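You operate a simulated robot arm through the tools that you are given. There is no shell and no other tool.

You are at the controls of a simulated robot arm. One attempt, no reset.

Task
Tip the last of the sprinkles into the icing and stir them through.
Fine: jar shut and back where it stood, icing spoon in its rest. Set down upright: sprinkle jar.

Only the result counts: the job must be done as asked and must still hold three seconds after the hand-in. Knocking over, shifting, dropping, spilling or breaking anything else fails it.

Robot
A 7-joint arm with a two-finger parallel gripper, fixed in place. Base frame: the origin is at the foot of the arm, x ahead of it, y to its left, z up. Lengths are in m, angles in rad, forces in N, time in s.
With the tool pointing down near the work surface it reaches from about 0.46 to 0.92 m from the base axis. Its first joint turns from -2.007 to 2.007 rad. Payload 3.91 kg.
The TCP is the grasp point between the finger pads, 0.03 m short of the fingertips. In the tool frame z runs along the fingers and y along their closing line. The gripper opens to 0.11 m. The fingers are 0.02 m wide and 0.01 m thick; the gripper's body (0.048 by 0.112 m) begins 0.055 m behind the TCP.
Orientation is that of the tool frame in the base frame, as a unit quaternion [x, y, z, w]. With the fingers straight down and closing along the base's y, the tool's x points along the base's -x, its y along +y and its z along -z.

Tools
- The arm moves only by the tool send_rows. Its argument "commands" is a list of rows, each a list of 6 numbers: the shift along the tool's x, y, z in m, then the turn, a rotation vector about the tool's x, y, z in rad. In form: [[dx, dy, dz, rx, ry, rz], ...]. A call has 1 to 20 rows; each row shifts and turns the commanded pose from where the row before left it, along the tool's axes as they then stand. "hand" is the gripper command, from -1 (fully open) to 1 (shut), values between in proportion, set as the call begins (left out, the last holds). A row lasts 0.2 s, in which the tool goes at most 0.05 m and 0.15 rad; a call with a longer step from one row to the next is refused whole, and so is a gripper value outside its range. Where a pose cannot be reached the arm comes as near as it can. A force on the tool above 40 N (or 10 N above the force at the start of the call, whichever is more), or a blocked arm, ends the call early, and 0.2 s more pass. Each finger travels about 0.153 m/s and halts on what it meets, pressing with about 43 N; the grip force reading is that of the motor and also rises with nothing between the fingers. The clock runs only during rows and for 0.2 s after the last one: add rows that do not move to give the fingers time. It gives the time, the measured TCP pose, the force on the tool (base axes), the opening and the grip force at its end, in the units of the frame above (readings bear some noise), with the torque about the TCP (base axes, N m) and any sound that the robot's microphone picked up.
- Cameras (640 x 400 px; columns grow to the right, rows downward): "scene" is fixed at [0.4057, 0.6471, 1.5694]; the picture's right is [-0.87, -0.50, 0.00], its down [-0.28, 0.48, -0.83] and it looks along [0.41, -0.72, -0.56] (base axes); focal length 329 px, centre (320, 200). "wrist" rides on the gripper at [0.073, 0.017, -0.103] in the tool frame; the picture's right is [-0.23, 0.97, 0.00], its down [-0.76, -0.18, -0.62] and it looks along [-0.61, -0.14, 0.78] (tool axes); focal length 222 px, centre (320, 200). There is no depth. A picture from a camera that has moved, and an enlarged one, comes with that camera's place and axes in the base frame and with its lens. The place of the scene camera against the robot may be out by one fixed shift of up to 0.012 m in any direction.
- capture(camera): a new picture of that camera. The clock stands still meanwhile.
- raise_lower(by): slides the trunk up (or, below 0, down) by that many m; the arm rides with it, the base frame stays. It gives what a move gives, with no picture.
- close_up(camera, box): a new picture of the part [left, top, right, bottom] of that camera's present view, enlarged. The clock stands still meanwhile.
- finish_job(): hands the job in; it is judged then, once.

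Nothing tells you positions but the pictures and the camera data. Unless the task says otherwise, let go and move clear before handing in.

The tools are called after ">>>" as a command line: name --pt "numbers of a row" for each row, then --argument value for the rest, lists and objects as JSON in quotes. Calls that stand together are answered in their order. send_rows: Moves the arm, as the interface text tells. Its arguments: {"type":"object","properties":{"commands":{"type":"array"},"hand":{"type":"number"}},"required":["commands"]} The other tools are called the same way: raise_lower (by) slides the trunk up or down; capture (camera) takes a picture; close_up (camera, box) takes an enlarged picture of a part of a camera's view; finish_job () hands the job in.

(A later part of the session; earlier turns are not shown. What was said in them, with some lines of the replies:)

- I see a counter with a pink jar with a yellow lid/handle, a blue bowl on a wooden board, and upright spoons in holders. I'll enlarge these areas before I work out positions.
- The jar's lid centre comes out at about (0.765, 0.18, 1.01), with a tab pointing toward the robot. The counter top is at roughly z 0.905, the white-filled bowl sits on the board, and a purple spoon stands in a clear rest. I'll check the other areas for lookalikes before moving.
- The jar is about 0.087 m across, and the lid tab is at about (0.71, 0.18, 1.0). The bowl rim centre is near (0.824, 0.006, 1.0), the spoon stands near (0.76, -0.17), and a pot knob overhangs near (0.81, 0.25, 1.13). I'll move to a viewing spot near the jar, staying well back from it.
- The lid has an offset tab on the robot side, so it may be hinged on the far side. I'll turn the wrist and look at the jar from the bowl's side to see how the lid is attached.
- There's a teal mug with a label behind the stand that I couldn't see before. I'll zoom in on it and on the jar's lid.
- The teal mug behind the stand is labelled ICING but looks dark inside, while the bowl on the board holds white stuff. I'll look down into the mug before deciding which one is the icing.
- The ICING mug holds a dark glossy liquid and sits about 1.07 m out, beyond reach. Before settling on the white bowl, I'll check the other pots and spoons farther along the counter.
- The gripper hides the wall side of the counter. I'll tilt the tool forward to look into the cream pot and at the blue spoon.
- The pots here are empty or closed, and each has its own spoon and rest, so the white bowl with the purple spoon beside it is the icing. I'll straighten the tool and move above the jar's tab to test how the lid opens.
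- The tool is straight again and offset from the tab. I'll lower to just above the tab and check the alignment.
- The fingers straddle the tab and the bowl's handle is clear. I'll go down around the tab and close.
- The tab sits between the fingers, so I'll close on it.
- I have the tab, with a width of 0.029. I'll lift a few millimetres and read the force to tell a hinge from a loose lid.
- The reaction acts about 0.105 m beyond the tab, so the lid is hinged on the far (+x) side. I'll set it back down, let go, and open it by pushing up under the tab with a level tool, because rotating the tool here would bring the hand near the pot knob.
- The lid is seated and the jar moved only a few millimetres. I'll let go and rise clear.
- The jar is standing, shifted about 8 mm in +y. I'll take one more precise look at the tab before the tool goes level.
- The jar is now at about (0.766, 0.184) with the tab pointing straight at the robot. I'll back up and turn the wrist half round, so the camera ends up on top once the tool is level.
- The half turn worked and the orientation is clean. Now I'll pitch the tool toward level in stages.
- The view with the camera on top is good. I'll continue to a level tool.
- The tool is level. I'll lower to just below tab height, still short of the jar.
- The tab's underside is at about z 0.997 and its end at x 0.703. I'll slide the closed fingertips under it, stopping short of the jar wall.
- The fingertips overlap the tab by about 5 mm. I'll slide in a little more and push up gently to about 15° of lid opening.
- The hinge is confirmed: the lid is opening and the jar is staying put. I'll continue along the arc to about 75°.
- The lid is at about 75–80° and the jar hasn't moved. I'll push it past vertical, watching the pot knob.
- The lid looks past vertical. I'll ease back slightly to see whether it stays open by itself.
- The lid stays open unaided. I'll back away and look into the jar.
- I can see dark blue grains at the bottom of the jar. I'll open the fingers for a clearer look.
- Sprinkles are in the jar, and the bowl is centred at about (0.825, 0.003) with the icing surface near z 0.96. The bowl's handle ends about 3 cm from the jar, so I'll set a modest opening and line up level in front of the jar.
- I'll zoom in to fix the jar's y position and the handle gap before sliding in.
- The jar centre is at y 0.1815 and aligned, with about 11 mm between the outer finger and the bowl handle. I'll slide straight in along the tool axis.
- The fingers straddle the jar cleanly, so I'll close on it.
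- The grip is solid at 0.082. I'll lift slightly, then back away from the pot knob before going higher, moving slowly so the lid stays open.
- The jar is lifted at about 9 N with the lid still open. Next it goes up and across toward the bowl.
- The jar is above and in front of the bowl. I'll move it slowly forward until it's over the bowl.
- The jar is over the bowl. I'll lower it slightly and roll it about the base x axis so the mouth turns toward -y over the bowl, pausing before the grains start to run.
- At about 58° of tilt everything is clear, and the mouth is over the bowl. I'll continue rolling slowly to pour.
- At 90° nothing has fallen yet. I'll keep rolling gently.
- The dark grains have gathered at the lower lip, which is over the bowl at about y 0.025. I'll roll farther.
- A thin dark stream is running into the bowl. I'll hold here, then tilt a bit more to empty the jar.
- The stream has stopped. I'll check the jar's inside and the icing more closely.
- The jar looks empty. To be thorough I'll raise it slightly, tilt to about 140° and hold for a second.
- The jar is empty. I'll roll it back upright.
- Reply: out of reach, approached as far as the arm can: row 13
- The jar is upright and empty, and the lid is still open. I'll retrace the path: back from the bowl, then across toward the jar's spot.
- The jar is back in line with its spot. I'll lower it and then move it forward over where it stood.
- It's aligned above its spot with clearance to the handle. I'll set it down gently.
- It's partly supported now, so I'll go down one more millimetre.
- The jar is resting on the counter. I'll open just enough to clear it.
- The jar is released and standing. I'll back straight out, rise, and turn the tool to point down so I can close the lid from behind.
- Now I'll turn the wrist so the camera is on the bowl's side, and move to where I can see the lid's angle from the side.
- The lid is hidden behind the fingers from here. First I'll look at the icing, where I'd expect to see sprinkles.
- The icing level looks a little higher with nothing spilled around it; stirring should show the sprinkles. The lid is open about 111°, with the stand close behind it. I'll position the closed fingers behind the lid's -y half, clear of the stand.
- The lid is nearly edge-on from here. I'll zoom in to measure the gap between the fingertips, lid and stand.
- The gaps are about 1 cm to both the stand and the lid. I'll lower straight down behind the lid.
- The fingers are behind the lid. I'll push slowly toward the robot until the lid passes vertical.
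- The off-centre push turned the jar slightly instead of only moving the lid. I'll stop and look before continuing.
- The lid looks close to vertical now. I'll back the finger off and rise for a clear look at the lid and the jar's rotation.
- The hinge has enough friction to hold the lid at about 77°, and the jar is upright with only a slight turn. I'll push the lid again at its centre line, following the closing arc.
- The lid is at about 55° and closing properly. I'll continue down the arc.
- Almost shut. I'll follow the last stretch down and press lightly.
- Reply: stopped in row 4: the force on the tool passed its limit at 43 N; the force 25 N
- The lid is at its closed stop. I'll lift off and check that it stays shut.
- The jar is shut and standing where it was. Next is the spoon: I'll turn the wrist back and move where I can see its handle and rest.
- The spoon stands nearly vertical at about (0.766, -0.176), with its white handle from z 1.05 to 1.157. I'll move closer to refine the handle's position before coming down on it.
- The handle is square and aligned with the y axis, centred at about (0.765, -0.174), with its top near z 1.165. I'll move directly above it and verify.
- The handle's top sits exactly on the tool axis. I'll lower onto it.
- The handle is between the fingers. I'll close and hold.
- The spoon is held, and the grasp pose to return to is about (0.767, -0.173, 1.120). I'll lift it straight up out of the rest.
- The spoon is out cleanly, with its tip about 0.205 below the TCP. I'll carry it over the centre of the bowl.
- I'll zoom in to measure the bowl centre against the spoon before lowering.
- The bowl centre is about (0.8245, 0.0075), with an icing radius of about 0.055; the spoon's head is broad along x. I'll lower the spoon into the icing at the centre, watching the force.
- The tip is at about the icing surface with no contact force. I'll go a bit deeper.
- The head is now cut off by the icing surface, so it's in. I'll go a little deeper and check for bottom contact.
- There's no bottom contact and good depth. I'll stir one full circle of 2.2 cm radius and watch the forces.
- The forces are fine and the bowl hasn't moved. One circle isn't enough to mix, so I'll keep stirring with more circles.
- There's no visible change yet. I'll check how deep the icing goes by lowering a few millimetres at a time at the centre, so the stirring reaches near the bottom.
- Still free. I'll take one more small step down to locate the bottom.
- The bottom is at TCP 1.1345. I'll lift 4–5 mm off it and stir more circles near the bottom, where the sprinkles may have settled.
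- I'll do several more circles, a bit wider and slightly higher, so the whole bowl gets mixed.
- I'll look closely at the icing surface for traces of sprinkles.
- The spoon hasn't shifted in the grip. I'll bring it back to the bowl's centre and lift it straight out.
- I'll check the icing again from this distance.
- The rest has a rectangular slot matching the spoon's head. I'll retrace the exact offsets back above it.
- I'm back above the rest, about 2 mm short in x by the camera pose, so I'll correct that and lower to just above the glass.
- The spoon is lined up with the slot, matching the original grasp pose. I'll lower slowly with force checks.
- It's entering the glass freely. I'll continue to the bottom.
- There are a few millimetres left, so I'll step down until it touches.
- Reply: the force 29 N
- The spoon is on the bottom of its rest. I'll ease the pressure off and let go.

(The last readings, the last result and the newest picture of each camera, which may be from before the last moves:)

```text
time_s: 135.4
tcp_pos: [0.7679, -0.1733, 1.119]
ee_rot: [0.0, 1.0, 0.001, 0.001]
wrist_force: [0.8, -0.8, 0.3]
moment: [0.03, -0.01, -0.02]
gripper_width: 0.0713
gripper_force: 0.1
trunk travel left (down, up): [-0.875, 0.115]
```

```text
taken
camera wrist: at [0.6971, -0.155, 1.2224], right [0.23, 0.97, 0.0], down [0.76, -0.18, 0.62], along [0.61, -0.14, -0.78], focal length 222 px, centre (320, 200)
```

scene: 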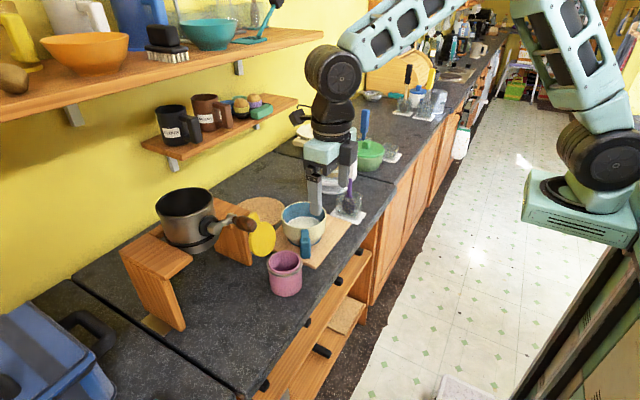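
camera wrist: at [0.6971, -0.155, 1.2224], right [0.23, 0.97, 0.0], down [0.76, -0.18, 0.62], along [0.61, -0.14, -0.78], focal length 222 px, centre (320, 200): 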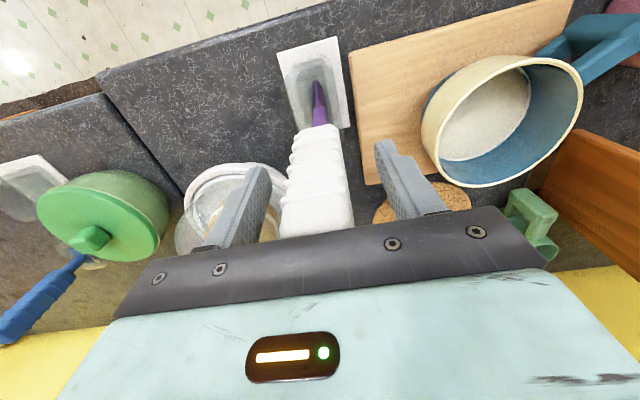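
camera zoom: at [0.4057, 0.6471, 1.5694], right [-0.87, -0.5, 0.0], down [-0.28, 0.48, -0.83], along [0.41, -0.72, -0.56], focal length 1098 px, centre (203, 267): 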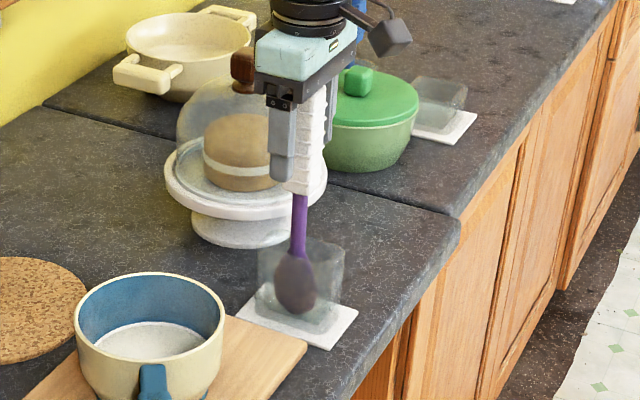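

Released, and the spoon is standing in its rest. I'll rise straight up and check it.

>>> send_rows --pt "0 0 -0.03 0 0 0" --pt "0 0 -0.04 0 0 0" --pt "0 0 -0.045 0 0 0" --pt "0.03 0 -0.03 0 0 0" --pt "0.045 0 -0.01 0 0 0" --pt "0.045 0 0 0 0 0"

>>> capture --camera "scene"

>>> close_up --camera "scene" --box '[230, 130, 390, 300]'

>>> capture --camera "wrist"

```text
time_s: 136.8
tcp_pos: [0.6474, -0.1716, 1.2755]
ee_rot: [0.002, 1.0, 0.001, 0.002]
wrist_force: [-0.1, -0.3, 0.8]
moment: [0.0, 0.02, 0.02]
gripper_width: 0.0716
gripper_force: 0.1
trunk travel left (down, up): [-0.875, 0.115]
```

```text
taken
```

scene: 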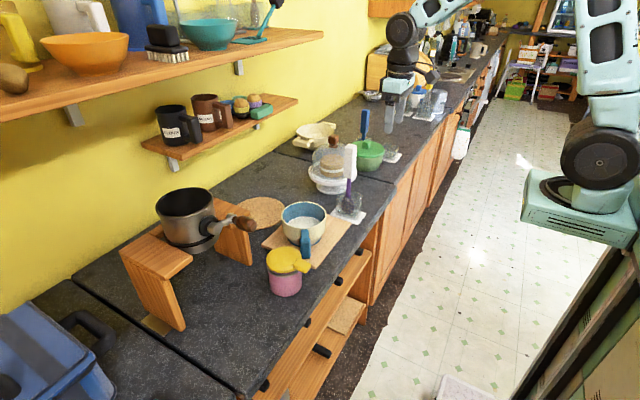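

```text
2.35 times, centred on (310, 215) of scene
camera zoom: at [0.4057, 0.6471, 1.5694], right [-0.87, -0.5, 0.0], down [-0.28, 0.48, -0.83], along [0.41, -0.72, -0.56], focal length 775 px, centre (344, 165)
```

zoom: 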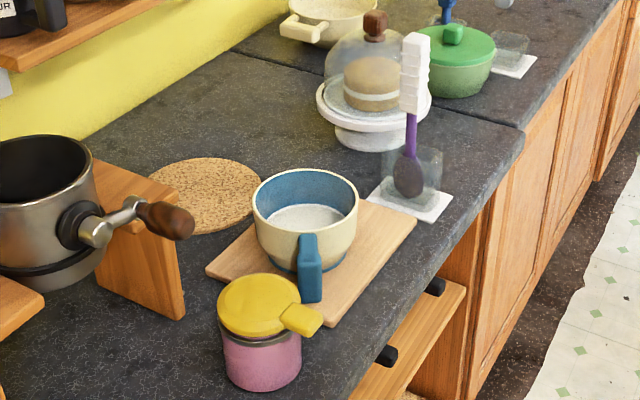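

```text
taken
camera wrist: at [0.5756, -0.154, 1.3776], right [0.23, 0.97, 0.0], down [0.76, -0.18, 0.63], along [0.61, -0.14, -0.78], focal length 222 px, centre (320, 200)
```

wrist: 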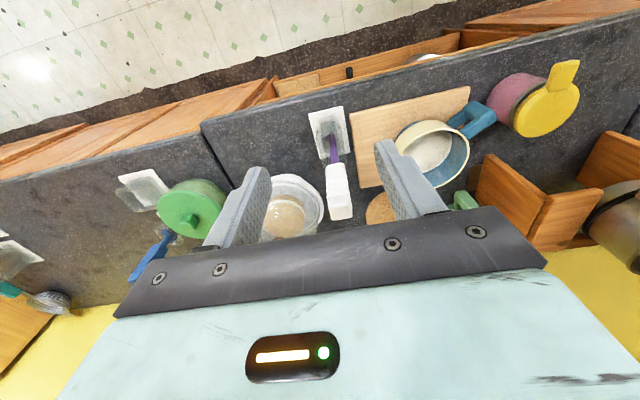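

Everything is standing in place. I'll compare the bowl, spoon and jar with the first pictures.

>>> close_up --camera "scene" --box '[270, 180, 380, 260]'

>>> close_up --camera "scene" --box '[290, 90, 430, 220]'

>>> close_up --camera "scene" --box '[255, 230, 325, 300]'

```text
5.00 times, centred on (325, 220) of scene
camera zoom: at [0.4057, 0.6471, 1.5694], right [-0.87, -0.5, 0.0], down [-0.28, 0.48, -0.83], along [0.41, -0.72, -0.56], focal length 1647 px, centre (295, 100)
```

zoom: 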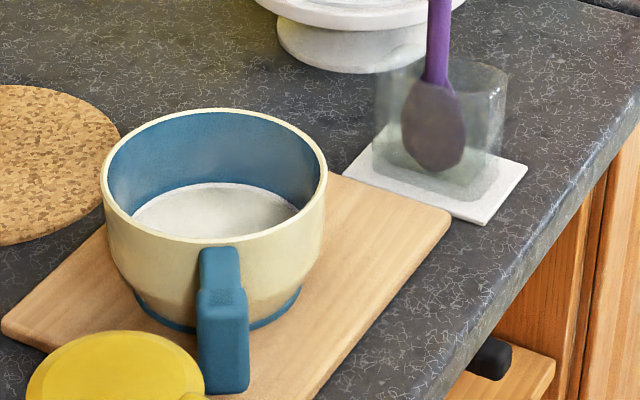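

```text
3.08 times, centred on (360, 155) of scene
camera zoom: at [0.4057, 0.6471, 1.5694], right [-0.87, -0.5, 0.0], down [-0.28, 0.48, -0.83], along [0.41, -0.72, -0.56], focal length 1014 px, centre (197, 338)
```

zoom: 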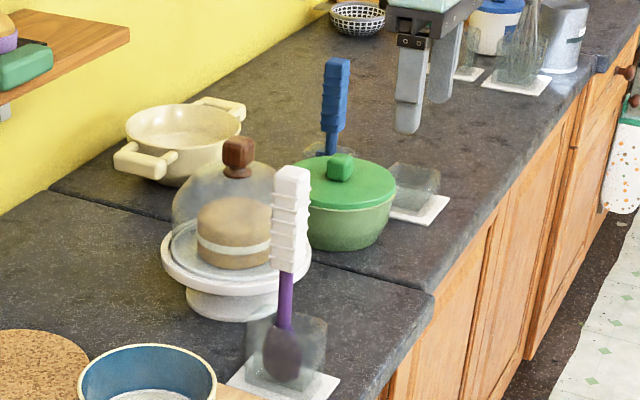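

```text
5.71 times, centred on (290, 265) of scene
camera zoom: at [0.4057, 0.6471, 1.5694], right [-0.87, -0.5, 0.0], down [-0.28, 0.48, -0.83], along [0.41, -0.72, -0.56], focal length 1882 px, centre (491, -171)
```

zoom: 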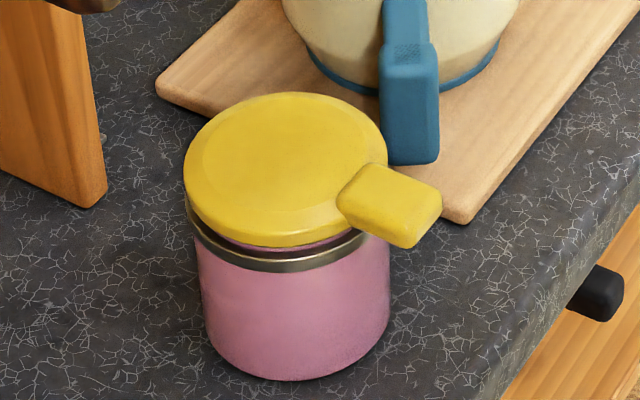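

The jar is shut, upright and back on its spot, within about 8 mm. The spoon stands in its rest, the bowl hasn't moved, and I see nothing spilled. The sprinkles don't show in the icing, but I saw them run into the bowl and stirred about eight full circles. The gripper is open and clear, so I'm handing in.

>>> finish_job

```text
The job is handed in.
```

I tipped the sprinkles into the icing, stirred them in and handed the job in. I couldn't confirm the mixing by eye, because the icing still looked plain white afterwards.

- **Sprinkles:** I watched a dark stream run from the jar into the bowl. I then tilted the jar further and held it, and it looked empty inside.
- **Which icing:** I took the white-filled bowl on the board as the icing. There is also a mug labelled ICING behind the wooden stand, but it holds dark liquid and is out of reach with the tool pointing down.
- **Stirring:** I made eight full circles with the purple spoon, well below the surface. Some were close to the bottom of the bowl.
- **Jar:** It is shut and upright, about 8 mm from where it first stood.
- **Spoon:** It is back in its rest, standing upright.
- **Everything else:** The bowl is where it started. I saw nothing spilled or knocked over, and the gripper is open and clear.
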